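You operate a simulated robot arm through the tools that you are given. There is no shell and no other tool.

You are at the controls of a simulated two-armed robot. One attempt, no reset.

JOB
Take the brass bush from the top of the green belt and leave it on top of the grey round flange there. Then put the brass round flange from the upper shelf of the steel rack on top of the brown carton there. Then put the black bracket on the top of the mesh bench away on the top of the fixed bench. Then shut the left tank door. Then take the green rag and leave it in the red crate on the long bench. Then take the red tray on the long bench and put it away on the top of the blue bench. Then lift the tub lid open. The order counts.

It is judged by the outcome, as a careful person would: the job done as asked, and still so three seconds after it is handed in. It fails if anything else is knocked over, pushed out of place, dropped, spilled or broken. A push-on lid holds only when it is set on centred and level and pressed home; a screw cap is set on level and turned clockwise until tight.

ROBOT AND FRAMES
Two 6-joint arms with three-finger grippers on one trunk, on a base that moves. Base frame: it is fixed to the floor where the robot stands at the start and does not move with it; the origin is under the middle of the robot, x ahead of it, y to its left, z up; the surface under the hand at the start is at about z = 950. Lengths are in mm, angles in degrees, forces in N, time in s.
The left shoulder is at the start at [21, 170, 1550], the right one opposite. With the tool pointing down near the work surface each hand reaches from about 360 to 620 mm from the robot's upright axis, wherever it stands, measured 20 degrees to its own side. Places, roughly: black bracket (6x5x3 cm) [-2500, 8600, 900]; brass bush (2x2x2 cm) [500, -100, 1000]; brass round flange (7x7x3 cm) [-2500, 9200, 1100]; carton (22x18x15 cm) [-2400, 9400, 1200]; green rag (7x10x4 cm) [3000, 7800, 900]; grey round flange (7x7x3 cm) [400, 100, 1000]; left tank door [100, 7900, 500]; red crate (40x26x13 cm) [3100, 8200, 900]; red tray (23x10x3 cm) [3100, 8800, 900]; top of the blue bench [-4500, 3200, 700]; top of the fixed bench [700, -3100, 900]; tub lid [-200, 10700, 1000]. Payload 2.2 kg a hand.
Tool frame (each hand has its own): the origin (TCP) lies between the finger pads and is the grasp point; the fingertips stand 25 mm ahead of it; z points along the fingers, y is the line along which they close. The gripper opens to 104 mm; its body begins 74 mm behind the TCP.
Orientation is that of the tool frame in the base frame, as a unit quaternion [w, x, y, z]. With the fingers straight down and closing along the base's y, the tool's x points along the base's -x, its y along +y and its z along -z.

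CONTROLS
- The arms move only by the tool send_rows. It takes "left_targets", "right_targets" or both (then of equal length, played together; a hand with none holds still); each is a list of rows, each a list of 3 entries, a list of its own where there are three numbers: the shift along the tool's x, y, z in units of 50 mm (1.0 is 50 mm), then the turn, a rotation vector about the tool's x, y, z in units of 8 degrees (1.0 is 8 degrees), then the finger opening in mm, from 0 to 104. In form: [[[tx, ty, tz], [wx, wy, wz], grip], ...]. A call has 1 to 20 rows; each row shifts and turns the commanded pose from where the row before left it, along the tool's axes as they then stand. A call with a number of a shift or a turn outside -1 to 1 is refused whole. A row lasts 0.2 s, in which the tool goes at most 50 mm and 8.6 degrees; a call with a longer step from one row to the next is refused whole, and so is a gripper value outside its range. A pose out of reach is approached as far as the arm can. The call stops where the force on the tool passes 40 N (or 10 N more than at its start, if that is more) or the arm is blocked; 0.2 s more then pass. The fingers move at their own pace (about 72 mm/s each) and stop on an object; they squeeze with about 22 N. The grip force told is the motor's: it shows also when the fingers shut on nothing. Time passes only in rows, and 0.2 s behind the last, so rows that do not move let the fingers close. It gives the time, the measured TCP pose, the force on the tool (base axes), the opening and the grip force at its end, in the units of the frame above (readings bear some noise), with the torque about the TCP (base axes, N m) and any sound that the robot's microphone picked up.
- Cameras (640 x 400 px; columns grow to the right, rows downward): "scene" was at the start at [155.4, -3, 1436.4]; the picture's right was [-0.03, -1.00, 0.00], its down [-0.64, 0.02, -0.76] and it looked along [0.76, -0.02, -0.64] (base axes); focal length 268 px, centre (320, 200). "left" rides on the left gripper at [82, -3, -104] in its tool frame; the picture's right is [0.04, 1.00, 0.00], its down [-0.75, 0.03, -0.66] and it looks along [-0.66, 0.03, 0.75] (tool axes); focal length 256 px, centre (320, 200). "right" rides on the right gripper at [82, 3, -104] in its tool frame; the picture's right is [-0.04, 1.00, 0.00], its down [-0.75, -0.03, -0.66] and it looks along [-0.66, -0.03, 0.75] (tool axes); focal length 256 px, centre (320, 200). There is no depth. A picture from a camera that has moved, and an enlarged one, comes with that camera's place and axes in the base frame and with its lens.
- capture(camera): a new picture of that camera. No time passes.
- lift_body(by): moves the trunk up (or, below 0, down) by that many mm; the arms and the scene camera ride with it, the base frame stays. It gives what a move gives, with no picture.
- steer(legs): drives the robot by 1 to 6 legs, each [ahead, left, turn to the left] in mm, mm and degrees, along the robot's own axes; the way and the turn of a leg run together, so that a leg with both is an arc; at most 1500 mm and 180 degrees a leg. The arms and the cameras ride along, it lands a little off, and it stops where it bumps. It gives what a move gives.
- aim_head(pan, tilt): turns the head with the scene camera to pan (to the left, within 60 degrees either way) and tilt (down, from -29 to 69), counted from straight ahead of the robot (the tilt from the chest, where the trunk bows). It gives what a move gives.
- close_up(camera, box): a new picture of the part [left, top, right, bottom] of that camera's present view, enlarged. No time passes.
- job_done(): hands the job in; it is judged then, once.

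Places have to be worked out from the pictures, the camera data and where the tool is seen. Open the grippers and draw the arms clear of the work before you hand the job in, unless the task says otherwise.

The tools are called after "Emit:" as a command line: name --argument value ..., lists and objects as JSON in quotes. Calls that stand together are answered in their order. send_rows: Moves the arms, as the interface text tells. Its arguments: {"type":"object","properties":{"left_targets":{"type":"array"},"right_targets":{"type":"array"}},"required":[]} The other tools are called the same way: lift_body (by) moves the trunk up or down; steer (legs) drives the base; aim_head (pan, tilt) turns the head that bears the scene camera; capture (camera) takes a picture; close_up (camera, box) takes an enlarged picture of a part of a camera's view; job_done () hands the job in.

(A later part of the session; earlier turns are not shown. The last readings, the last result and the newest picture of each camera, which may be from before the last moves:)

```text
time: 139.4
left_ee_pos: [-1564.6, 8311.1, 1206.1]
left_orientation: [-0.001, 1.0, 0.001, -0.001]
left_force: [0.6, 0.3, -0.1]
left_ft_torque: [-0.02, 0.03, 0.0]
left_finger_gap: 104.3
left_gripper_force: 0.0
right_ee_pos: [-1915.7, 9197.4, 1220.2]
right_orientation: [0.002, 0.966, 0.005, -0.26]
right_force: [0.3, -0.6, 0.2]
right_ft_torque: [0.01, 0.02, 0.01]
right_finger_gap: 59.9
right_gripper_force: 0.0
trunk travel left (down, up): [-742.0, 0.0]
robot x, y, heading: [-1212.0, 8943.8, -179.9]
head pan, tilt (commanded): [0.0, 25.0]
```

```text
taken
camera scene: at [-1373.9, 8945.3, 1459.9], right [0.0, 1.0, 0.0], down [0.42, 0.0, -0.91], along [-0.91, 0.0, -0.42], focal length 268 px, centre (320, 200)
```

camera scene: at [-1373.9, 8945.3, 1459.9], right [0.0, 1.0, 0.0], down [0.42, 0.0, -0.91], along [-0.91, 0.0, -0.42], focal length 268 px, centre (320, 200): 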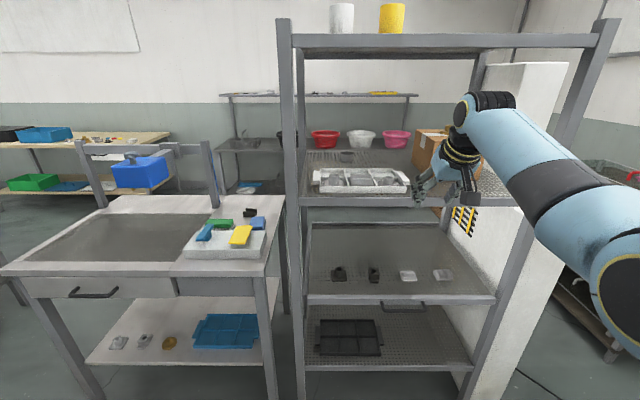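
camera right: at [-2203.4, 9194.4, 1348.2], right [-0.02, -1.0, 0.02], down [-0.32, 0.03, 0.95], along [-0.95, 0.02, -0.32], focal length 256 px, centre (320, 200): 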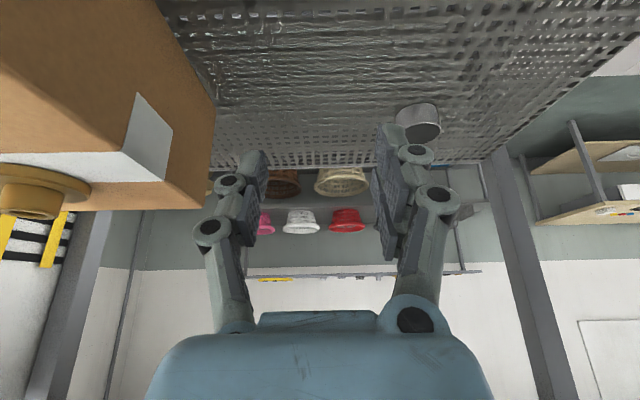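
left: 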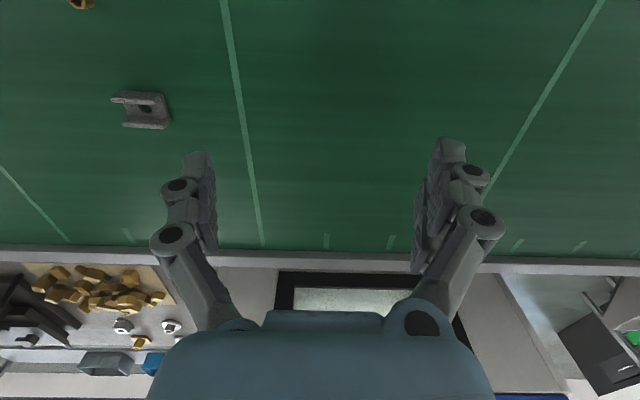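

Task two is done and the hand is out of the rack. For the bracket I'll use the right hand again, standing further left in front of the mesh bench; I first bring the right hand back to pointing straight down.

Emit:
send_rows --right_targets '[[[0.356, 0, -0.18], [0, 0.75, 0], 60], [[0.373, 0, -0.143], [0, 0.75, 0], 60], [[0.386, 0, -0.104], [0, 0.75, 0], 60], [[0.395, 0, -0.063], [0, 0.75, 0], 60], [[0.4, 0, -0.02], [0, 0.75, 0], 60], [[0, 0, 0], [0, 0, 0], 60]]'

Emit:
steer --legs '[[0, 540, 0], [150, 0, 0]]'

Emit:
capture --camera "scene"

```text
time: 140.8
left_ee_pos: [-1564.0, 8310.5, 1205.3]
left_orientation: [-0.001, 1.0, 0.001, -0.001]
left_force: [-0.5, 0.3, 0.8]
left_ft_torque: [0.03, 0.01, -0.01]
left_finger_gap: 104.0
left_gripper_force: 0.0
right_ee_pos: [-1815.5, 9198.1, 1215.6]
right_orientation: [0.001, 1.0, 0.005, -0.001]
right_force: [-0.4, -1.1, -0.3]
right_ft_torque: [0.03, 0.02, 0.0]
right_finger_gap: 60.0
right_gripper_force: 0.1
trunk travel left (down, up): [-742.0, 0.0]
robot x, y, heading: [-1209.8, 8946.7, -179.8]
head pan, tilt (commanded): [0.0, 25.0]
```

```text
time: 144.9
left_ee_pos: [-1713.5, 7765.8, 1206.4]
left_orientation: [-0.001, 1.0, -0.002, -0.002]
left_force: [-0.2, -0.2, 1.0]
left_ft_torque: [-0.01, 0.01, -0.01]
left_finger_gap: 104.3
left_gripper_force: 0.1
right_ee_pos: [-1960.9, 8655.9, 1215.7]
right_orientation: [0.002, 1.0, 0.004, -0.002]
right_force: [0.3, 0.6, -0.4]
right_ft_torque: [0.01, -0.01, -0.03]
right_finger_gap: 60.0
right_gripper_force: 0.0
trunk travel left (down, up): [-742.0, 0.0]
robot x, y, heading: [-1361.0, 8399.9, 179.8]
head pan, tilt (commanded): [0.0, 25.0]
```

```text
taken
camera scene: at [-1520.7, 8400.0, 1460.0], right [0.0, 1.0, 0.0], down [0.42, 0.0, -0.91], along [-0.91, 0.0, -0.42], focal length 268 px, centre (320, 200)
```

scene: 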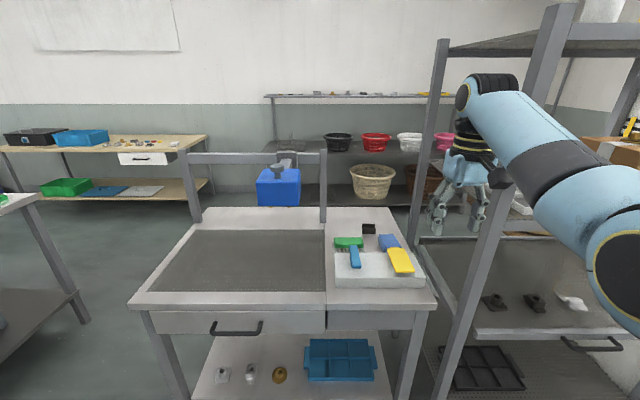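

The mesh bench is right ahead; the black bracket lies at the right rear behind the blue cloth. I zoom in to measure it.

Emit:
close_up --camera "scene" --box '[310, 190, 450, 310]'

Emit:
close_up --camera "scene" --box '[350, 210, 410, 260]'

```text
3.33 times, centred on (380, 250) of scene
camera zoom: at [-1520.7, 8400.0, 1460.0], right [0.0, 1.0, 0.0], down [0.42, 0.0, -0.91], along [-0.91, 0.0, -0.42], focal length 893 px, centre (120, 33)
```

zoom: 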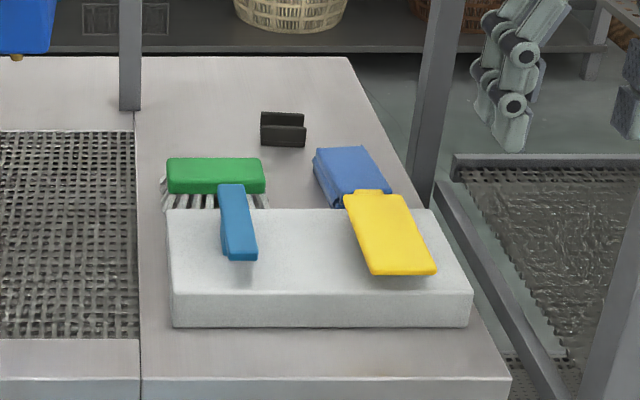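

```text
8.00 times, centred on (380, 235) of scene
camera zoom: at [-1520.7, 8400.0, 1460.0], right [0.0, 1.0, 0.0], down [0.42, 0.0, -0.91], along [-0.91, 0.0, -0.42], focal length 2143 px, centre (-160, -80)
```

zoom: 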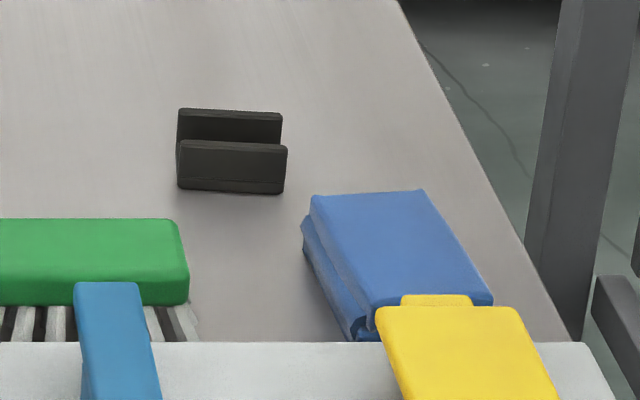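

The bracket is an upward-open U channel lying across, about 50 mm wide. I lower the trunk 100 mm (needed for reach anyway) and look again to triangulate heights.

Emit:
lift_body --by -100

Emit:
close_up --camera "scene" --box '[310, 170, 450, 290]'

Emit:
close_up --camera "scene" --box '[350, 180, 410, 230]'

```text
time: 146.2
left_ee_pos: [-1714.9, 7766.3, 1105.8]
left_orientation: [0.0, 1.0, -0.002, -0.002]
left_force: [0.1, 0.8, 0.0]
left_ft_torque: [-0.01, 0.0, 0.03]
left_finger_gap: 104.0
left_gripper_force: 0.1
right_ee_pos: [-1961.9, 8655.7, 1115.8]
right_orientation: [0.002, 1.0, 0.004, -0.002]
right_force: [1.1, -0.2, 0.1]
right_ft_torque: [-0.01, 0.02, -0.01]
right_finger_gap: 60.0
right_gripper_force: 0.0
trunk travel left (down, up): [-642.0, 100.0]
robot x, y, heading: [-1355.4, 8401.9, 179.9]
head pan, tilt (commanded): [0.0, 25.0]
```

```text
3.33 times, centred on (380, 230) of scene
camera zoom: at [-1521.2, 8399.8, 1359.8], right [0.0, 1.0, 0.0], down [0.42, 0.0, -0.91], along [-0.91, 0.0, -0.42], focal length 893 px, centre (120, 100)
```

zoom: 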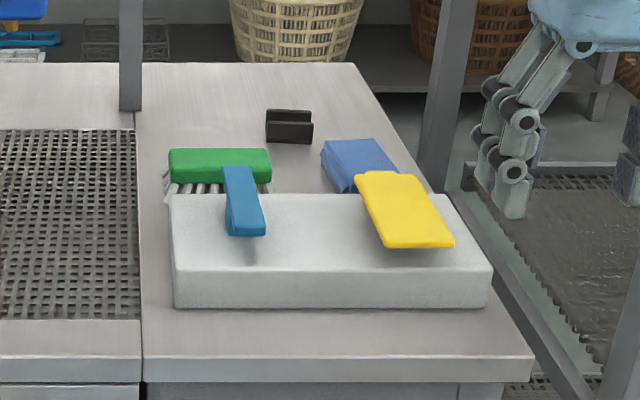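

```text
8.00 times, centred on (380, 205) of scene
camera zoom: at [-1521.2, 8399.8, 1359.8], right [0.0, 1.0, 0.0], down [0.42, 0.0, -0.91], along [-0.91, 0.0, -0.42], focal length 2143 px, centre (-160, 160)
```

zoom: 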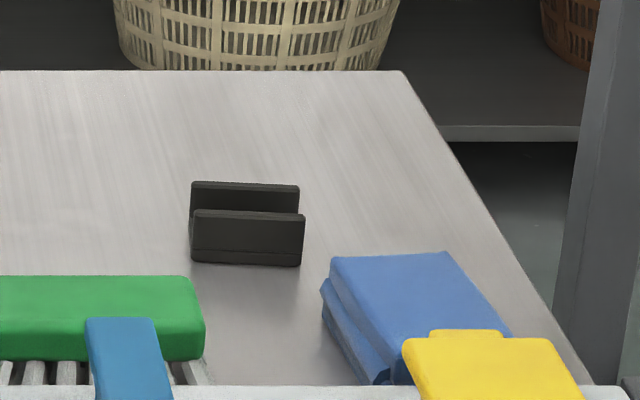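

Triangulation puts the bench top at z≈853 and the bracket at ≈[-2500, 8606]. To judge how near I can stand, I look down at my base relative to the bench.

Emit:
aim_head --pan 0 --tilt 69

Emit:
capture --camera "scene"

Emit:
aim_head --pan 55 --tilt 60

Emit:
capture --camera "scene"

```text
time: 147.4
left_ee_pos: [-1714.0, 7764.8, 1105.7]
left_orientation: [-0.001, 1.0, -0.003, -0.001]
left_force: [1.3, -0.5, -0.1]
left_ft_torque: [0.0, -0.01, 0.02]
left_finger_gap: 103.8
left_gripper_force: 0.1
right_ee_pos: [-1962.4, 8655.3, 1115.3]
right_orientation: [0.001, 1.0, 0.003, -0.001]
right_force: [0.5, 0.4, -0.7]
right_ft_torque: [-0.01, -0.01, 0.03]
right_finger_gap: 59.9
right_gripper_force: 0.1
trunk travel left (down, up): [-642.0, 100.0]
robot x, y, heading: [-1356.5, 8401.0, 179.7]
head pan, tilt (commanded): [0.0, 68.8]
```

```text
taken
camera scene: at [-1485.3, 8399.7, 1300.3], right [0.0, 1.0, 0.0], down [0.93, 0.0, -0.36], along [-0.36, 0.0, -0.93], focal length 268 px, centre (320, 200)
```

scene: 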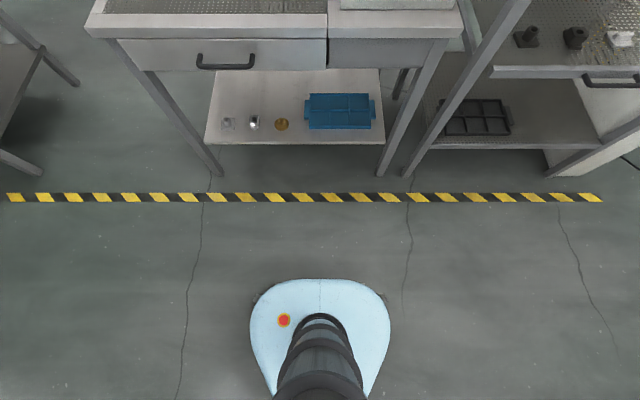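

```text
time: 148.6
left_ee_pos: [-1714.9, 7765.0, 1106.0]
left_orientation: [-0.002, 1.0, -0.002, -0.001]
left_force: [-0.8, 0.6, 0.3]
left_ft_torque: [-0.01, 0.0, 0.03]
left_finger_gap: 104.1
left_gripper_force: 0.0
right_ee_pos: [-1961.6, 8655.7, 1115.2]
right_orientation: [0.001, 1.0, 0.004, -0.003]
right_force: [0.0, 0.4, -0.8]
right_ft_torque: [0.01, 0.0, 0.02]
right_finger_gap: 60.0
right_gripper_force: 0.2
trunk travel left (down, up): [-642.0, 100.0]
robot x, y, heading: [-1360.4, 8396.4, 179.9]
head pan, tilt (commanded): [55.0, 60.0]
```

```text
taken
camera scene: at [-1467.7, 8345.1, 1309.6], right [-0.82, 0.58, 0.0], down [0.5, 0.71, -0.5], along [-0.29, -0.41, -0.87], focal length 268 px, centre (320, 200)
```

scene: 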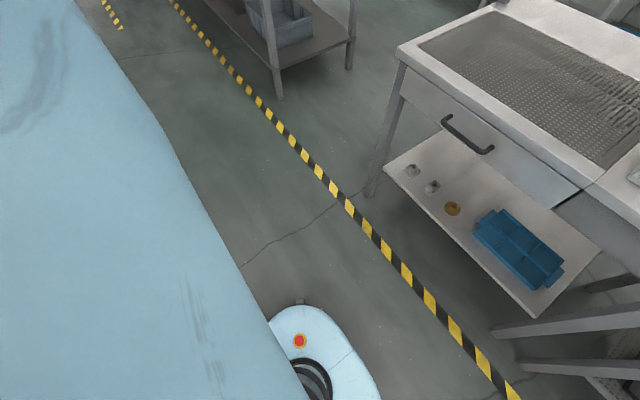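

The base's front reaches ~235–290 mm ahead, and the bench's lower shelf/legs are at x≈-2145, so I can stand near x≈-1845. The channel's outer wall faces lie fore-and-aft, so I turn the right hand 90° about its axis to close along x, here in free space.

Emit:
send_rows --right_targets '[[[0, 0, 0], [0, 0, 0.94], 80], [[0, 0, 0], [0, 0, 0.94], 80], [[0, 0, 0], [0, 0, 0.94], 80], [[0, 0, 0], [0, 0, 0.94], 80], [[0, 0, 0], [0, 0, 0.94], 80], [[0, 0, 0], [0, 0, 0.94], 80], [[0, 0, 0], [0, 0, 0.94], 80], [[0, 0, 0], [0, 0, 0.94], 80], [[0, 0, 0], [0, 0, 0.94], 80], [[0, 0, 0], [0, 0, 0.94], 80], [[0, 0, 0], [0, 0, 0.94], 80], [[0, 0, 0], [0, 0, 0.91], 80], [[0, 0, 0], [0, 0, 0], 80]]'

Emit:
aim_head --pan -10 --tilt 30

Emit:
capture --camera "scene"

Emit:
capture --camera "right"

```text
time: 151.4
left_ee_pos: [-1713.7, 7766.4, 1106.4]
left_orientation: [0.0, 1.0, -0.002, -0.001]
left_force: [-0.2, 0.0, -0.2]
left_ft_torque: [0.03, -0.01, 0.01]
left_finger_gap: 104.1
left_gripper_force: 0.2
right_ee_pos: [-1962.1, 8655.8, 1115.6]
right_orientation: [0.002, 0.71, -0.705, -0.001]
right_force: [0.0, 0.1, 0.9]
right_ft_torque: [0.03, -0.03, -0.02]
right_finger_gap: 80.2
right_gripper_force: 0.0
trunk travel left (down, up): [-642.0, 100.0]
robot x, y, heading: [-1363.4, 8398.9, 179.7]
head pan, tilt (commanded): [55.0, 60.0]
```

```text
time: 152.8
left_ee_pos: [-1714.5, 7765.4, 1105.2]
left_orientation: [-0.001, 1.0, -0.001, 0.0]
left_force: [-0.3, -0.4, -0.2]
left_ft_torque: [-0.01, -0.01, -0.01]
left_finger_gap: 103.9
left_gripper_force: 0.1
right_ee_pos: [-1961.1, 8655.9, 1114.5]
right_orientation: [0.002, 0.709, -0.705, -0.001]
right_force: [0.0, 0.5, 0.0]
right_ft_torque: [0.04, 0.02, -0.01]
right_finger_gap: 80.0
right_gripper_force: 0.0
trunk travel left (down, up): [-642.0, 100.0]
robot x, y, heading: [-1361.2, 8396.6, 179.9]
head pan, tilt (commanded): [-10.0, 30.0]
```

```text
taken
camera scene: at [-1518.4, 8415.4, 1351.7], right [0.17, 0.98, 0.0], down [0.49, -0.09, -0.87], along [-0.85, 0.15, -0.5], focal length 268 px, centre (320, 200)
```

scene: 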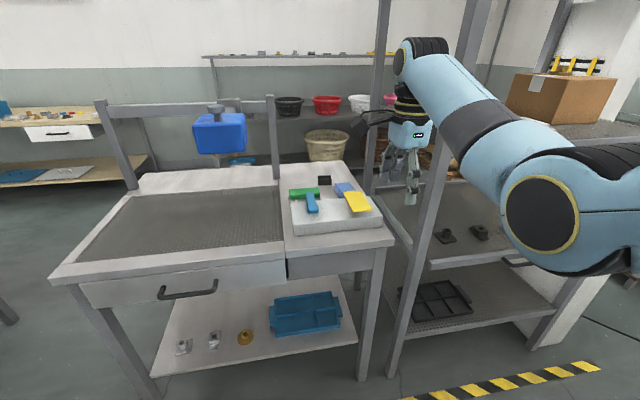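

```text
taken
camera right: at [-1963.8, 8574.3, 1218.7], right [-1.0, 0.03, 0.0], down [0.03, 0.76, 0.65], along [0.02, 0.65, -0.76], focal length 256 px, centre (320, 200)
```

right: 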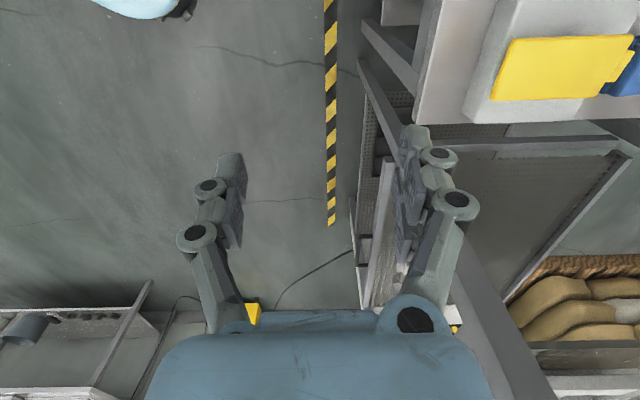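

The hand is turned; its camera now looks toward +y. I shift left 50 mm and drive forward 300 mm toward the bench, then check.

Emit:
steer --legs '[[0, 50, 0], [300, 0, 0]]'

Emit:
capture --camera "scene"

Emit:
capture --camera "right"

```text
time: 155.3
left_ee_pos: [-2019.4, 7714.7, 1106.1]
left_orientation: [-0.001, 1.0, -0.003, -0.001]
left_force: [-1.1, -0.3, 0.3]
left_ft_torque: [-0.02, -0.02, 0.02]
left_finger_gap: 103.7
left_gripper_force: 0.1
right_ee_pos: [-2265.9, 8606.5, 1114.9]
right_orientation: [0.002, 0.709, -0.705, 0.0]
right_force: [-0.3, -0.3, -1.3]
right_ft_torque: [0.0, -0.01, 0.01]
right_finger_gap: 80.0
right_gripper_force: 0.0
trunk travel left (down, up): [-642.0, 100.0]
robot x, y, heading: [-1661.6, 8350.8, 179.8]
head pan, tilt (commanded): [-10.0, 30.0]
```

```text
taken
camera scene: at [-1822.4, 8366.2, 1351.6], right [0.18, 0.98, 0.0], down [0.49, -0.09, -0.87], along [-0.85, 0.15, -0.5], focal length 268 px, centre (320, 200)
```

scene: 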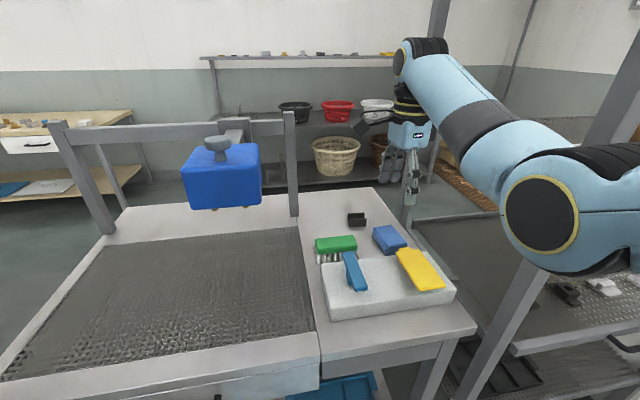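

```text
taken
camera right: at [-2267.5, 8525.7, 1218.3], right [-1.0, 0.04, 0.0], down [0.03, 0.76, 0.65], along [0.02, 0.65, -0.76], focal length 256 px, centre (320, 200)
```

right: 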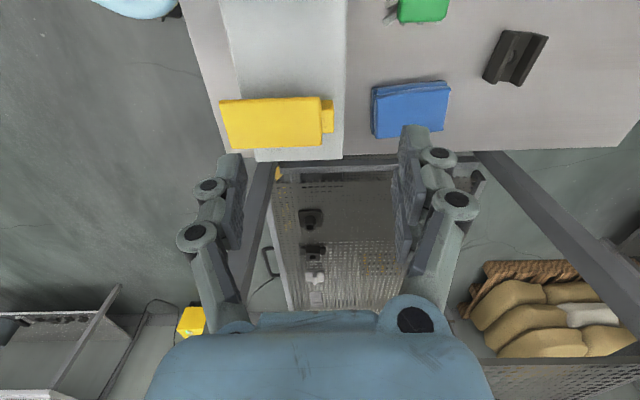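

The bracket is visible from the hand camera at about [-2500, 8608]. I zoom in to see its exact shape and yaw.

Emit:
close_up --camera "right" --box '[460, 10, 580, 110]'

Emit:
close_up --camera "scene" --box '[310, 190, 410, 270]'

```text
4.00 times, centred on (520, 60) of right
camera zoom: at [-2267.5, 8525.7, 1218.3], right [-1.0, 0.04, 0.0], down [0.03, 0.76, 0.65], along [0.02, 0.65, -0.76], focal length 1024 px, centre (-480, 760)
```

zoom: 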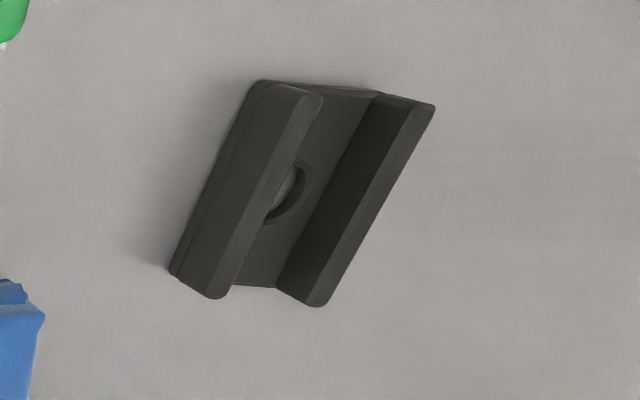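

```text
5.00 times, centred on (360, 230) of scene
camera zoom: at [-1822.4, 8366.2, 1351.6], right [0.18, 0.98, 0.0], down [0.49, -0.09, -0.87], along [-0.85, 0.15, -0.5], focal length 1339 px, centre (120, 50)
```

zoom: 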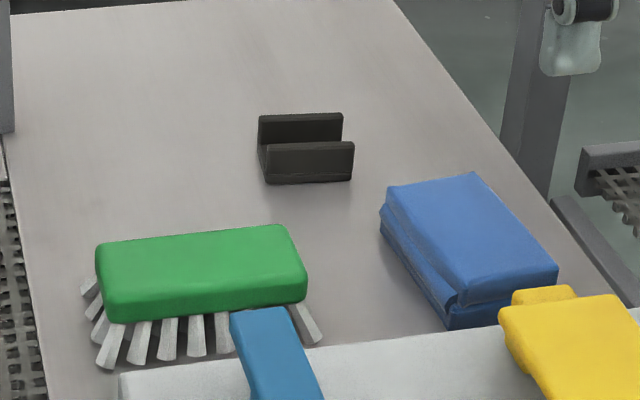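

The channel walls run along y turned by about 5°, outer faces about 40 mm apart, centre ≈[-2500, 8609]. I drive 180 mm closer, then lower the trunk 110 mm.

Emit:
steer --legs '[[180, 0, 0]]'

Emit:
lift_body --by -110

Emit:
capture --camera "scene"

Emit:
capture --camera "right"

```text
time: 156.8
left_ee_pos: [-2199.1, 7718.2, 1106.6]
left_orientation: [-0.001, 1.0, -0.003, -0.001]
left_force: [-0.7, 0.8, 0.2]
left_ft_torque: [0.01, -0.04, 0.01]
left_finger_gap: 103.9
left_gripper_force: 0.1
right_ee_pos: [-2442.3, 8610.6, 1115.1]
right_orientation: [0.001, 0.708, -0.706, 0.0]
right_force: [-0.2, -1.0, 0.1]
right_ft_torque: [-0.01, -0.07, 0.02]
right_finger_gap: 80.2
right_gripper_force: 0.1
trunk travel left (down, up): [-642.0, 100.0]
robot x, y, heading: [-1839.2, 8354.9, 179.8]
head pan, tilt (commanded): [-10.0, 30.0]
```

```text
time: 158.3
left_ee_pos: [-2198.7, 7717.6, 995.7]
left_orientation: [-0.001, 1.0, -0.004, -0.002]
left_force: [0.3, 0.1, -0.1]
left_ft_torque: [-0.03, 0.01, 0.0]
left_finger_gap: 103.9
left_gripper_force: 0.0
right_ee_pos: [-2440.9, 8609.1, 1005.7]
right_orientation: [0.002, 0.708, -0.707, 0.0]
right_force: [0.9, 0.4, 0.2]
right_ft_torque: [-0.01, -0.01, -0.03]
right_finger_gap: 79.9
right_gripper_force: 0.0
trunk travel left (down, up): [-532.0, 210.0]
robot x, y, heading: [-1842.7, 8353.3, 179.8]
head pan, tilt (commanded): [-10.0, 30.0]
```

```text
taken
camera scene: at [-2000.6, 8367.6, 1241.1], right [0.18, 0.98, 0.0], down [0.49, -0.09, -0.87], along [-0.85, 0.16, -0.5], focal length 268 px, centre (320, 200)
```

scene: 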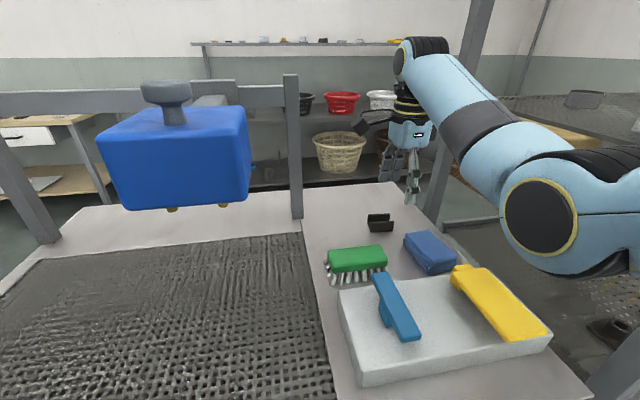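

```text
taken
camera right: at [-2444.4, 8528.3, 1109.1], right [-1.0, 0.04, 0.0], down [0.03, 0.76, 0.65], along [0.02, 0.65, -0.76], focal length 256 px, centre (320, 200)
```

right: 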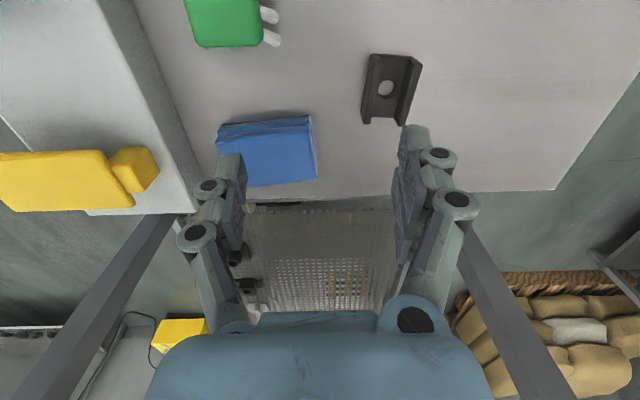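

The bracket is now just ahead of the fingers. I move the hand 61 mm further out over it and trim the yaw by about 5°.

Emit:
send_rows --right_targets '[[[0.0, 0.6, 0], [0, 0, 0], 80], [[0.02, 0.6, 0], [0, 0, 0], 80], [[0, 0, 0], [0, 0, 0.65], 80], [[0, 0, 0], [0, 0, 0], 80]]'

Emit:
capture --camera "right"

Emit:
capture --camera "scene"

```text
time: 159.3
left_ee_pos: [-2199.0, 7718.3, 995.3]
left_orientation: [-0.002, 1.0, -0.004, -0.001]
left_force: [0.6, 0.4, 0.0]
left_ft_torque: [-0.02, 0.01, -0.02]
left_finger_gap: 104.1
left_gripper_force: 0.1
right_ee_pos: [-2500.7, 8609.6, 1005.8]
right_orientation: [-0.002, -0.675, 0.738, 0.001]
right_force: [0.2, 0.9, 0.4]
right_ft_torque: [-0.01, -0.01, -0.03]
right_finger_gap: 80.1
right_gripper_force: 0.1
trunk travel left (down, up): [-532.0, 210.0]
robot x, y, heading: [-1838.8, 8348.3, 180.0]
head pan, tilt (commanded): [-10.0, 30.0]
```

```text
taken
camera right: at [-2510.6, 8528.3, 1109.1], right [-0.99, 0.13, 0.0], down [0.1, 0.75, 0.65], along [0.08, 0.65, -0.76], focal length 256 px, centre (320, 200)
```

right: 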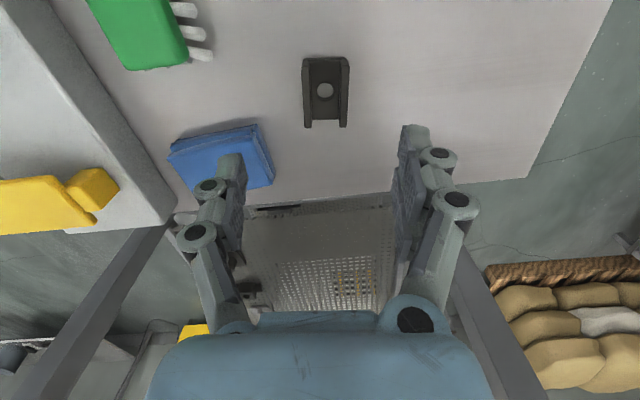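

```text
taken
camera scene: at [-2000.8, 8367.5, 1240.9], right [0.18, 0.98, 0.0], down [0.49, -0.09, -0.87], along [-0.85, 0.16, -0.5], focal length 268 px, centre (320, 200)
```

scene: 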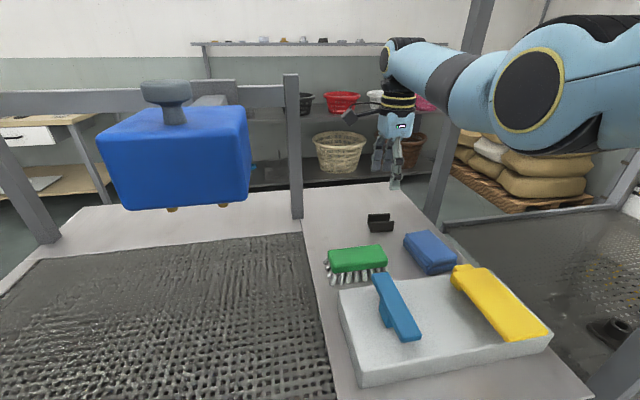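

Yaw alignment looks right; the bracket is 5 mm further along the closing axis. I correct that and descend 100 mm, checking reach.

Emit:
send_rows --right_targets '[[[0.03, 0.108, 0], [0, 0, 0], 80], [[0, 0, 0.5], [0, 0, 0], 80], [[0, 0, 0.5], [0, 0, 0], 80], [[0, 0, 0.5], [0, 0, 0], 80], [[0, 0, 0.5], [0, 0, 0], 80], [[0, 0, 0], [0, 0, 0], 80]]'

Emit:
capture --camera "right"

Emit:
capture --camera "scene"

```text
time: 160.7
left_ee_pos: [-2197.9, 7718.3, 996.0]
left_orientation: [-0.001, 1.0, -0.003, -0.001]
left_force: [-0.4, 0.2, 0.1]
left_ft_torque: [-0.01, 0.01, 0.0]
left_finger_gap: 104.1
left_gripper_force: 0.0
right_ee_pos: [-2487.9, 8606.1, 912.3]
right_orientation: [-0.001, -0.675, 0.738, 0.001]
right_force: [0.3, 0.9, 0.4]
right_ft_torque: [0.01, 0.01, -0.01]
right_finger_gap: 80.2
right_gripper_force: 0.1
right hand out of reach, approached as far as the arm can: row 3, 4, 5
trunk travel left (down, up): [-532.0, 210.0]
robot x, y, heading: [-1840.3, 8351.7, 179.8]
head pan, tilt (commanded): [-10.0, 30.0]
```

```text
taken
camera right: at [-2498.3, 8526.3, 1016.2], right [-0.99, 0.13, 0.0], down [0.1, 0.75, 0.65], along [0.08, 0.65, -0.76], focal length 256 px, centre (320, 200)
```

right: 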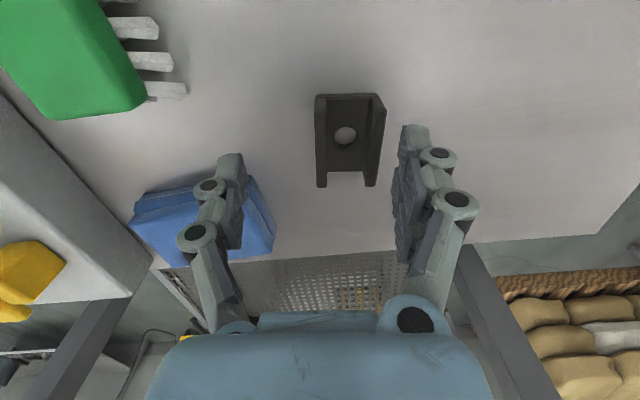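

```text
taken
camera scene: at [-2000.7, 8367.7, 1241.0], right [0.18, 0.98, 0.0], down [0.49, -0.09, -0.87], along [-0.85, 0.16, -0.5], focal length 268 px, centre (320, 200)
```

scene: 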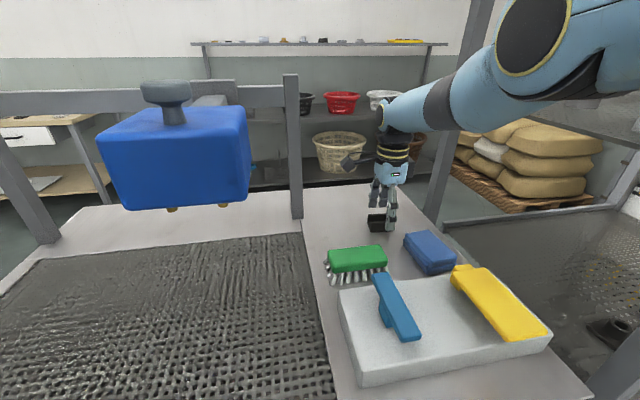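

The hand ran out of reach 18 mm short, so I raise it again, lower the trunk a further 90 mm, and narrow the opening a little to stay clear of the blue cloth.

Emit:
send_rows --right_targets '[[[0, 0, -0.5], [0, 0, 0], 70], [[0, 0, -0.5], [0, 0, 0], 70], [[0, 0, -0.5], [0, 0, 0], 70], [[0, 0, -0.5], [0, 0, 0], 70], [[0, 0, 0], [0, 0, 0], 70]]'

Emit:
lift_body --by -90

Emit:
capture --camera "right"

Emit:
capture --camera "scene"

```text
time: 161.9
left_ee_pos: [-2198.4, 7717.8, 995.5]
left_orientation: [-0.001, 1.0, -0.003, 0.0]
left_force: [-0.7, -0.4, -0.2]
left_ft_torque: [0.0, 0.0, 0.0]
left_finger_gap: 104.0
left_gripper_force: 0.1
right_ee_pos: [-2512.7, 8608.5, 1006.2]
right_orientation: [0.0, -0.675, 0.738, -0.001]
right_force: [0.2, 0.5, 0.0]
right_ft_torque: [0.0, -0.01, -0.01]
right_finger_gap: 69.9
right_gripper_force: 0.1
right hand out of reach, approached as far as the arm can: row 1, 2, 3, 4
trunk travel left (down, up): [-532.0, 210.0]
robot x, y, heading: [-1839.9, 8351.6, 179.8]
head pan, tilt (commanded): [-10.0, 30.0]
```

```text
time: 163.1
left_ee_pos: [-2197.5, 7718.6, 905.8]
left_orientation: [-0.001, 1.0, -0.004, 0.0]
left_force: [0.0, 0.1, -0.1]
left_ft_torque: [-0.05, 0.02, 0.0]
left_finger_gap: 104.0
left_gripper_force: 0.1
right_ee_pos: [-2513.5, 8609.0, 904.9]
right_orientation: [0.005, -0.674, 0.738, -0.006]
right_force: [-0.3, -0.4, 0.1]
right_ft_torque: [-0.03, 0.0, 0.0]
right_finger_gap: 70.1
right_gripper_force: 0.2
trunk travel left (down, up): [-442.0, 300.0]
robot x, y, heading: [-1841.3, 8349.5, 179.6]
head pan, tilt (commanded): [-10.0, 30.0]
```

```text
taken
camera right: at [-2524.2, 8526.7, 1006.8], right [-0.99, 0.13, -0.02], down [0.09, 0.75, 0.66], along [0.1, 0.65, -0.75], focal length 256 px, centre (320, 200)
```

right: 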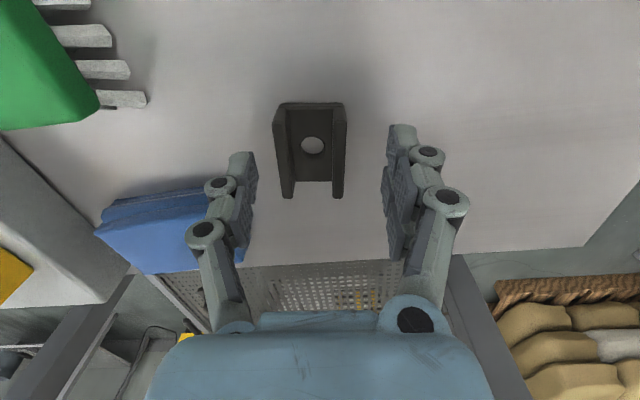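

```text
taken
camera scene: at [-2002.5, 8367.7, 1149.5], right [0.18, 0.98, 0.0], down [0.49, -0.09, -0.87], along [-0.85, 0.16, -0.5], focal length 268 px, centre (320, 200)
```

scene: 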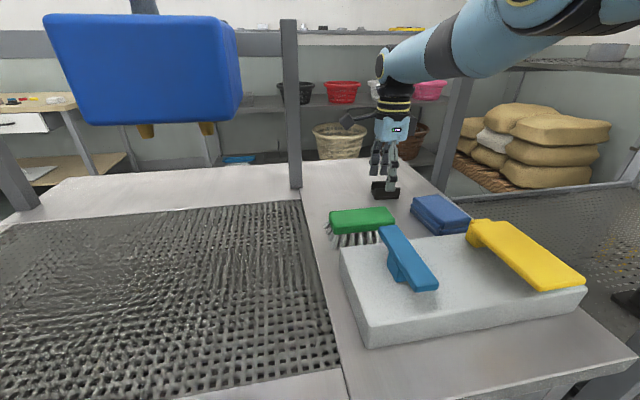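

The bracket lies 6 mm toward +x from the hand's centre line. I correct that, and descend in small steps, tips straddling the walls.

Emit:
send_rows --right_targets '[[[0, -0.12, 0], [0, 0, 0], 70], [[0, 0, 0], [0, 0, 0], 70], [[0, 0, 0.1], [0, 0, 0], 70], [[0, 0, 0.1], [0, 0, 0], 70], [[0, 0, 0], [0, 0, 0], 70]]'

Emit:
capture --camera "right"

```text
time: 164.3
left_ee_pos: [-2198.2, 7718.9, 906.6]
left_orientation: [-0.001, 1.0, -0.003, -0.001]
left_force: [-0.1, 0.2, 0.1]
left_ft_torque: [0.01, 0.0, -0.03]
left_finger_gap: 103.9
left_gripper_force: 0.0
right_ee_pos: [-2511.2, 8608.9, 892.3]
right_orientation: [0.005, -0.676, 0.737, -0.006]
right_force: [0.0, -0.3, -0.3]
right_ft_torque: [0.01, 0.01, -0.02]
right_finger_gap: 69.8
right_gripper_force: 0.0
right hand out of reach, approached as far as the arm can: row 1
trunk travel left (down, up): [-442.0, 300.0]
robot x, y, heading: [-1840.7, 8352.5, 179.7]
head pan, tilt (commanded): [-10.0, 30.0]
```

```text
taken
camera right: at [-2523.6, 8527.5, 996.6], right [-0.99, 0.13, -0.02], down [0.09, 0.75, 0.66], along [0.1, 0.65, -0.75], focal length 256 px, centre (320, 200)
```

right: 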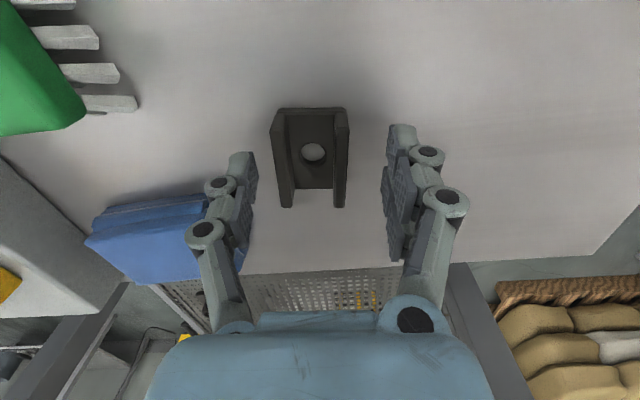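

The arm is right at its reach limit, giving a slight tilt. I raise the hand 45 mm, pull it in a few mm, and lower the trunk another 50 mm for margin.

Emit:
send_rows --right_targets '[[[0, -0.2, -0.45], [0, 0, 0], 70], [[0, 0, -0.45], [0, 0, 0], 70], [[0, 0, 0], [0, 0, 0], 70]]'

Emit:
lift_body --by -50

Emit:
send_rows --right_targets '[[[0, 0, 0], [0, 0, 0], 70], [[0, 0, 0], [0, 0, 0], 70]]'

Emit:
capture --camera "right"

Emit:
capture --camera "scene"

```text
time: 165.1
left_ee_pos: [-2199.7, 7718.0, 905.6]
left_orientation: [-0.001, 1.0, -0.003, -0.001]
left_force: [-0.7, -0.4, -0.3]
left_ft_torque: [0.01, 0.03, -0.02]
left_finger_gap: 103.9
left_gripper_force: 0.1
right_ee_pos: [-2516.8, 8605.4, 936.0]
right_orientation: [0.007, -0.675, 0.738, -0.007]
right_force: [0.2, 0.1, 0.5]
right_ft_torque: [0.04, 0.04, 0.04]
right_finger_gap: 70.0
right_gripper_force: 0.0
right hand out of reach, approached as far as the arm can: row 1, 2
trunk travel left (down, up): [-442.0, 300.0]
robot x, y, heading: [-1841.1, 8352.3, 179.4]
head pan, tilt (commanded): [-10.0, 30.0]
```

```text
time: 166.0
left_ee_pos: [-2199.1, 7719.1, 856.2]
left_orientation: [0.0, 1.0, -0.003, -0.001]
left_force: [0.3, -0.3, -0.3]
left_ft_torque: [-0.05, 0.0, -0.01]
left_finger_gap: 103.9
left_gripper_force: 0.0
right_ee_pos: [-2517.3, 8607.4, 875.0]
right_orientation: [0.013, -0.675, 0.738, -0.012]
right_force: [0.2, 0.3, 0.9]
right_ft_torque: [-0.03, 0.0, -0.01]
right_finger_gap: 70.1
right_gripper_force: 0.2
trunk travel left (down, up): [-392.0, 350.0]
robot x, y, heading: [-1837.3, 8353.7, 179.6]
head pan, tilt (commanded): [-10.0, 30.0]
```

```text
time: 166.6
left_ee_pos: [-2198.8, 7719.6, 855.9]
left_orientation: [-0.001, 1.0, -0.003, -0.002]
left_force: [1.3, -0.2, 0.1]
left_ft_torque: [0.01, 0.01, -0.02]
left_finger_gap: 104.0
left_gripper_force: 0.0
right_ee_pos: [-2519.3, 8607.1, 875.4]
right_orientation: [0.013, -0.675, 0.738, -0.013]
right_force: [0.0, 0.6, -0.6]
right_ft_torque: [-0.03, -0.01, -0.02]
right_finger_gap: 70.0
right_gripper_force: 0.1
trunk travel left (down, up): [-392.0, 350.0]
robot x, y, heading: [-1841.9, 8354.7, 180.0]
head pan, tilt (commanded): [-10.0, 30.0]
```

```text
taken
camera right: at [-2532.1, 8526.5, 978.1], right [-0.99, 0.13, -0.04], down [0.07, 0.75, 0.66], along [0.11, 0.65, -0.75], focal length 256 px, centre (320, 200)
```

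right: 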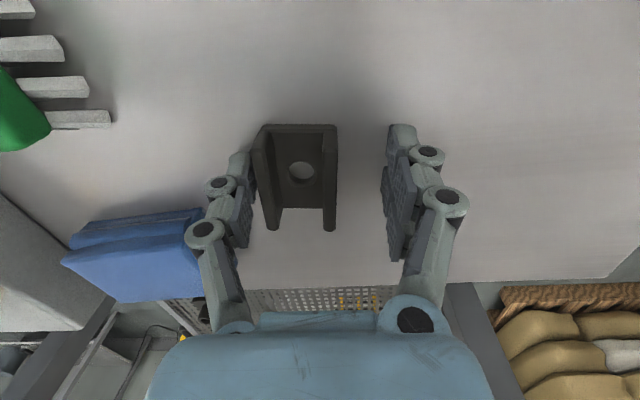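

```text
taken
camera scene: at [-2004.5, 8367.6, 1098.0], right [0.18, 0.98, 0.0], down [0.49, -0.09, -0.87], along [-0.85, 0.16, -0.5], focal length 268 px, centre (320, 200)
```

scene: 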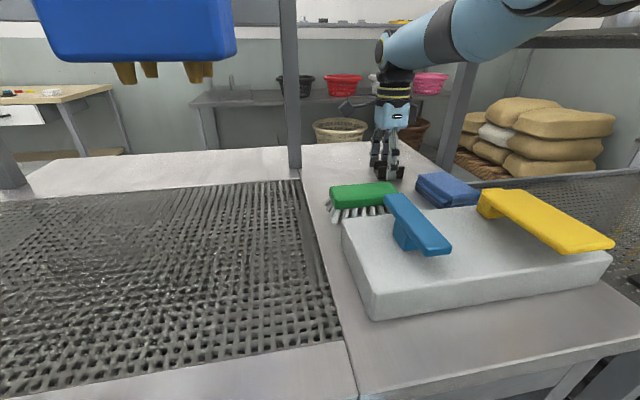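

The fingers already straddle the bracket at grasp height (tips ≈850, no contact force). The bracket is nearer the single finger but closing will centre it; I close gently now.

Emit:
send_rows --right_targets '[[[0, 0, 0], [0, 0, 0], 62], [[0, 0, 0], [0, 0, 0], 55], [[0, 0, 0], [0, 0, 0], 50], [[0, 0, 0], [0, 0, 0], 45], [[0, 0, 0], [0, 0, 0], 38], [[0, 0, 0], [0, 0, 0], 25], [[0, 0, 0], [0, 0, 0], 10], [[0, 0, 0], [0, 0, 0], 0]]'

Emit:
capture --camera "right"

Emit:
close_up --camera "scene" --box '[320, 70, 460, 190]'

```text
time: 168.4
left_ee_pos: [-2199.5, 7719.5, 856.4]
left_orientation: [-0.001, 1.0, -0.004, -0.001]
left_force: [0.4, 0.1, 0.1]
left_ft_torque: [0.02, 0.02, -0.02]
left_finger_gap: 103.9
left_gripper_force: 0.1
right_ee_pos: [-2518.7, 8607.9, 876.5]
right_orientation: [0.012, -0.675, 0.738, -0.012]
right_force: [-6.6, 1.4, 12.9]
right_ft_torque: [0.0, 0.36, -0.01]
right_finger_gap: 41.2
right_gripper_force: 21.5
trunk travel left (down, up): [-392.0, 350.0]
robot x, y, heading: [-1843.5, 8348.4, 179.7]
head pan, tilt (commanded): [-10.0, 30.0]
```

```text
taken
camera right: at [-2532.3, 8526.2, 979.4], right [-0.99, 0.13, -0.03], down [0.07, 0.75, 0.66], along [0.11, 0.65, -0.75], focal length 256 px, centre (320, 200)
```

right: 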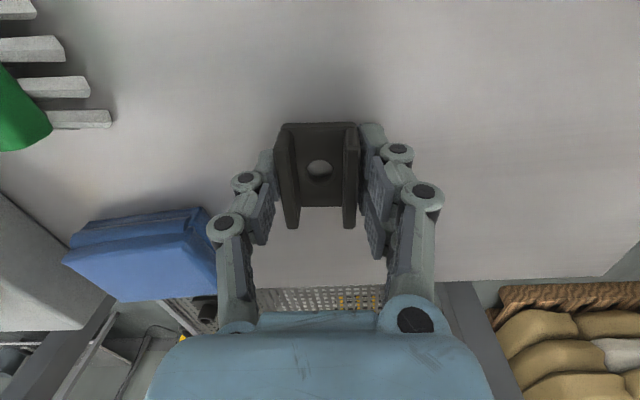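

```text
3.33 times, centred on (390, 130) of scene
camera zoom: at [-2004.2, 8367.3, 1098.1], right [0.18, 0.98, 0.0], down [0.49, -0.09, -0.87], along [-0.85, 0.16, -0.5], focal length 893 px, centre (87, 433)
```

zoom: 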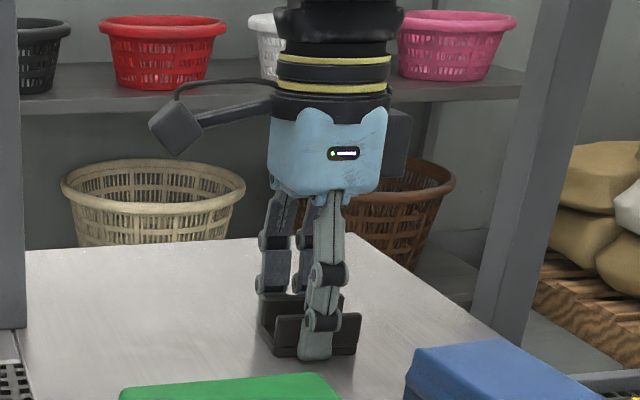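

The bracket is gripped across its walls (41 mm, 21 N). I raise it by lifting the trunk 80 mm, so the stretched arm needn't move.

Emit:
lift_body --by 80

Emit:
capture --camera "right"

Emit:
capture --camera "scene"

```text
time: 169.6
left_ee_pos: [-2198.2, 7719.2, 935.3]
left_orientation: [0.0, 1.0, -0.004, 0.001]
left_force: [-0.3, -0.2, -0.4]
left_ft_torque: [0.0, 0.01, -0.04]
left_finger_gap: 104.0
left_gripper_force: 0.0
right_ee_pos: [-2518.9, 8607.0, 969.1]
right_orientation: [0.004, -0.675, 0.738, -0.006]
right_force: [0.4, 0.4, -2.3]
right_ft_torque: [-0.05, -0.02, 0.02]
right_finger_gap: 40.9
right_gripper_force: 21.8
trunk travel left (down, up): [-472.0, 270.0]
robot x, y, heading: [-1838.8, 8352.2, 179.6]
head pan, tilt (commanded): [-10.0, 30.0]
```

```text
taken
camera right: at [-2530.1, 8526.4, 1072.4], right [-0.99, 0.13, -0.02], down [0.09, 0.75, 0.66], along [0.1, 0.65, -0.75], focal length 256 px, centre (320, 200)
```

right: 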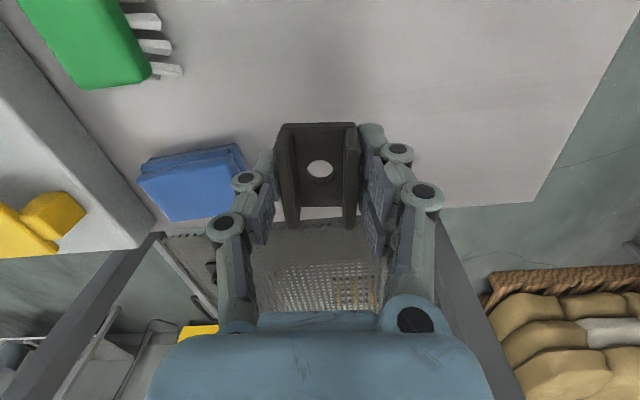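

```text
taken
camera scene: at [-2002.4, 8367.6, 1179.8], right [0.18, 0.98, 0.0], down [0.49, -0.09, -0.87], along [-0.85, 0.16, -0.5], focal length 268 px, centre (320, 200)
```

scene: 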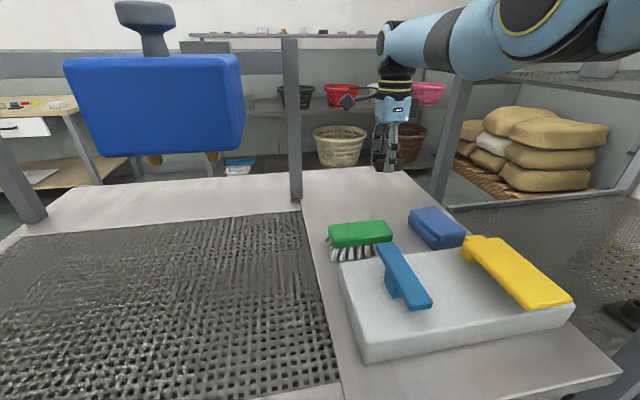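

Bracket held. I lift the trunk another 170 mm to clear the brushes and back away from the bench.

Emit:
lift_body --by 170

Emit:
steer --legs '[[-550, 0, 0]]'

Emit:
capture --camera "scene"

Emit:
capture --camera "right"

```text
time: 171.5
left_ee_pos: [-2199.3, 7719.3, 1105.3]
left_orientation: [-0.002, 1.0, -0.003, 0.0]
left_force: [-0.7, -1.2, 0.2]
left_ft_torque: [-0.02, -0.02, -0.04]
left_finger_gap: 104.2
left_gripper_force: 0.1
right_ee_pos: [-2518.5, 8606.9, 1153.4]
right_orientation: [-0.002, -0.675, 0.738, 0.001]
right_force: [-0.2, -0.3, -3.1]
right_ft_torque: [-0.01, 0.0, 0.01]
right_finger_gap: 40.9
right_gripper_force: 21.8
trunk travel left (down, up): [-642.0, 100.0]
robot x, y, heading: [-1840.3, 8352.8, 179.7]
head pan, tilt (commanded): [-10.0, 30.0]
```

```text
time: 174.7
left_ee_pos: [-1655.5, 7717.3, 1105.0]
left_orientation: [0.0, 1.0, -0.012, -0.001]
left_force: [0.6, 0.6, 0.5]
left_ft_torque: [-0.01, 0.03, -0.01]
left_finger_gap: 103.9
left_gripper_force: 0.0
right_ee_pos: [-1957.8, 8611.6, 1151.8]
right_orientation: [-0.002, -0.668, 0.744, 0.001]
right_force: [0.3, -0.3, -2.7]
right_ft_torque: [-0.01, 0.0, 0.03]
right_finger_gap: 41.1
right_gripper_force: 22.2
trunk travel left (down, up): [-642.0, 100.0]
robot x, y, heading: [-1284.9, 8344.7, 179.0]
head pan, tilt (commanded): [-10.0, 30.0]
```

```text
taken
camera scene: at [-1445.4, 8362.5, 1351.7], right [0.2, 0.98, 0.0], down [0.49, -0.1, -0.87], along [-0.85, 0.17, -0.5], focal length 268 px, centre (320, 200)
```

scene: 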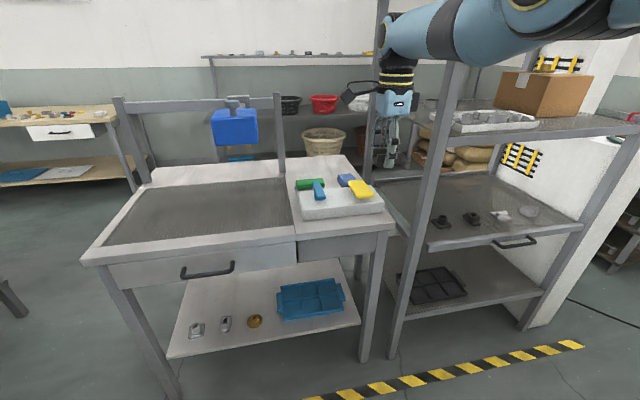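

```text
taken
camera right: at [-1970.3, 8530.2, 1256.0], right [-0.99, 0.15, 0.0], down [0.11, 0.75, 0.65], along [0.09, 0.65, -0.76], focal length 256 px, centre (320, 200)
```

right: 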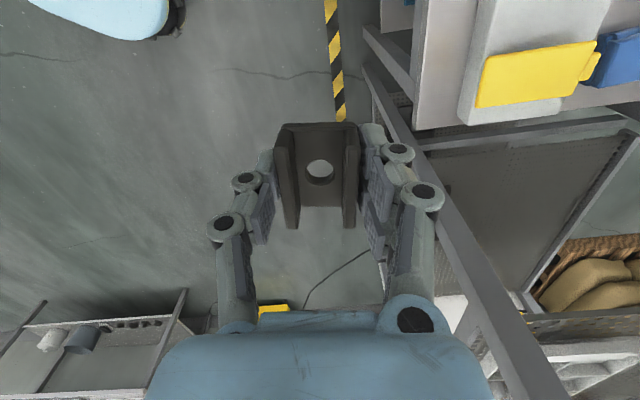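

Bracket safely away from the bench. I check that the brass flange still sits on the carton.

Emit:
close_up --camera "scene" --box '[440, 30, 640, 150]'

```text
3.20 times, centred on (540, 90) of scene
camera zoom: at [-1445.4, 8362.5, 1351.7], right [0.2, 0.98, 0.0], down [0.49, -0.1, -0.87], along [-0.85, 0.17, -0.5], focal length 857 px, centre (-384, 552)
```

zoom: 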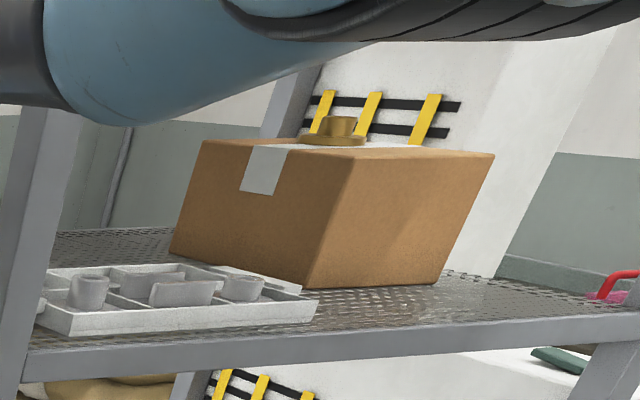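

The brass flange sits flat on the carton. Before the long drive I pull the right arm in from its stretched pose by 120 mm and check that it follows.

Emit:
send_rows --right_targets '[[[0, -0.4, 0], [0, 0, 0], 0], [[0, -0.5, 0], [0, 0, 0], 0], [[0, -0.5, 0], [0, 0, 0], 0], [[0, -0.5, 0], [0, 0, 0], 0], [[0, -0.5, 0], [0, 0, 0], 0], [[0, 0, 0], [0, 0, 0], 0]]'

Emit:
capture --camera "scene"

```text
time: 176.1
left_ee_pos: [-1655.5, 7716.8, 1105.2]
left_orientation: [-0.001, 1.0, -0.012, -0.001]
left_force: [0.5, -0.5, 0.0]
left_ft_torque: [-0.03, -0.01, -0.02]
left_finger_gap: 104.0
left_gripper_force: 0.0
right_ee_pos: [-1869.9, 8598.7, 1128.2]
right_orientation: [-0.003, -0.669, 0.744, 0.001]
right_force: [-0.6, -0.4, -2.5]
right_ft_torque: [0.01, -0.01, -0.01]
right_finger_gap: 40.8
right_gripper_force: 22.1
right hand out of reach, approached as far as the arm can: row 4, 5
trunk travel left (down, up): [-642.0, 100.0]
robot x, y, heading: [-1282.5, 8344.1, 178.5]
head pan, tilt (commanded): [-10.0, 30.0]
```

```text
taken
camera scene: at [-1445.8, 8362.5, 1351.7], right [0.2, 0.98, 0.0], down [0.49, -0.1, -0.87], along [-0.85, 0.17, -0.5], focal length 268 px, centre (320, 200)
```

scene: 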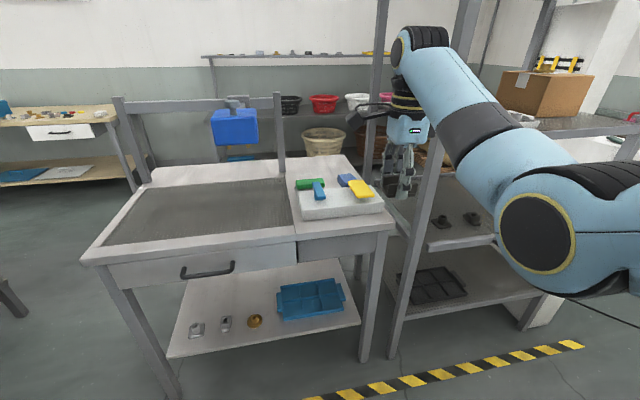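

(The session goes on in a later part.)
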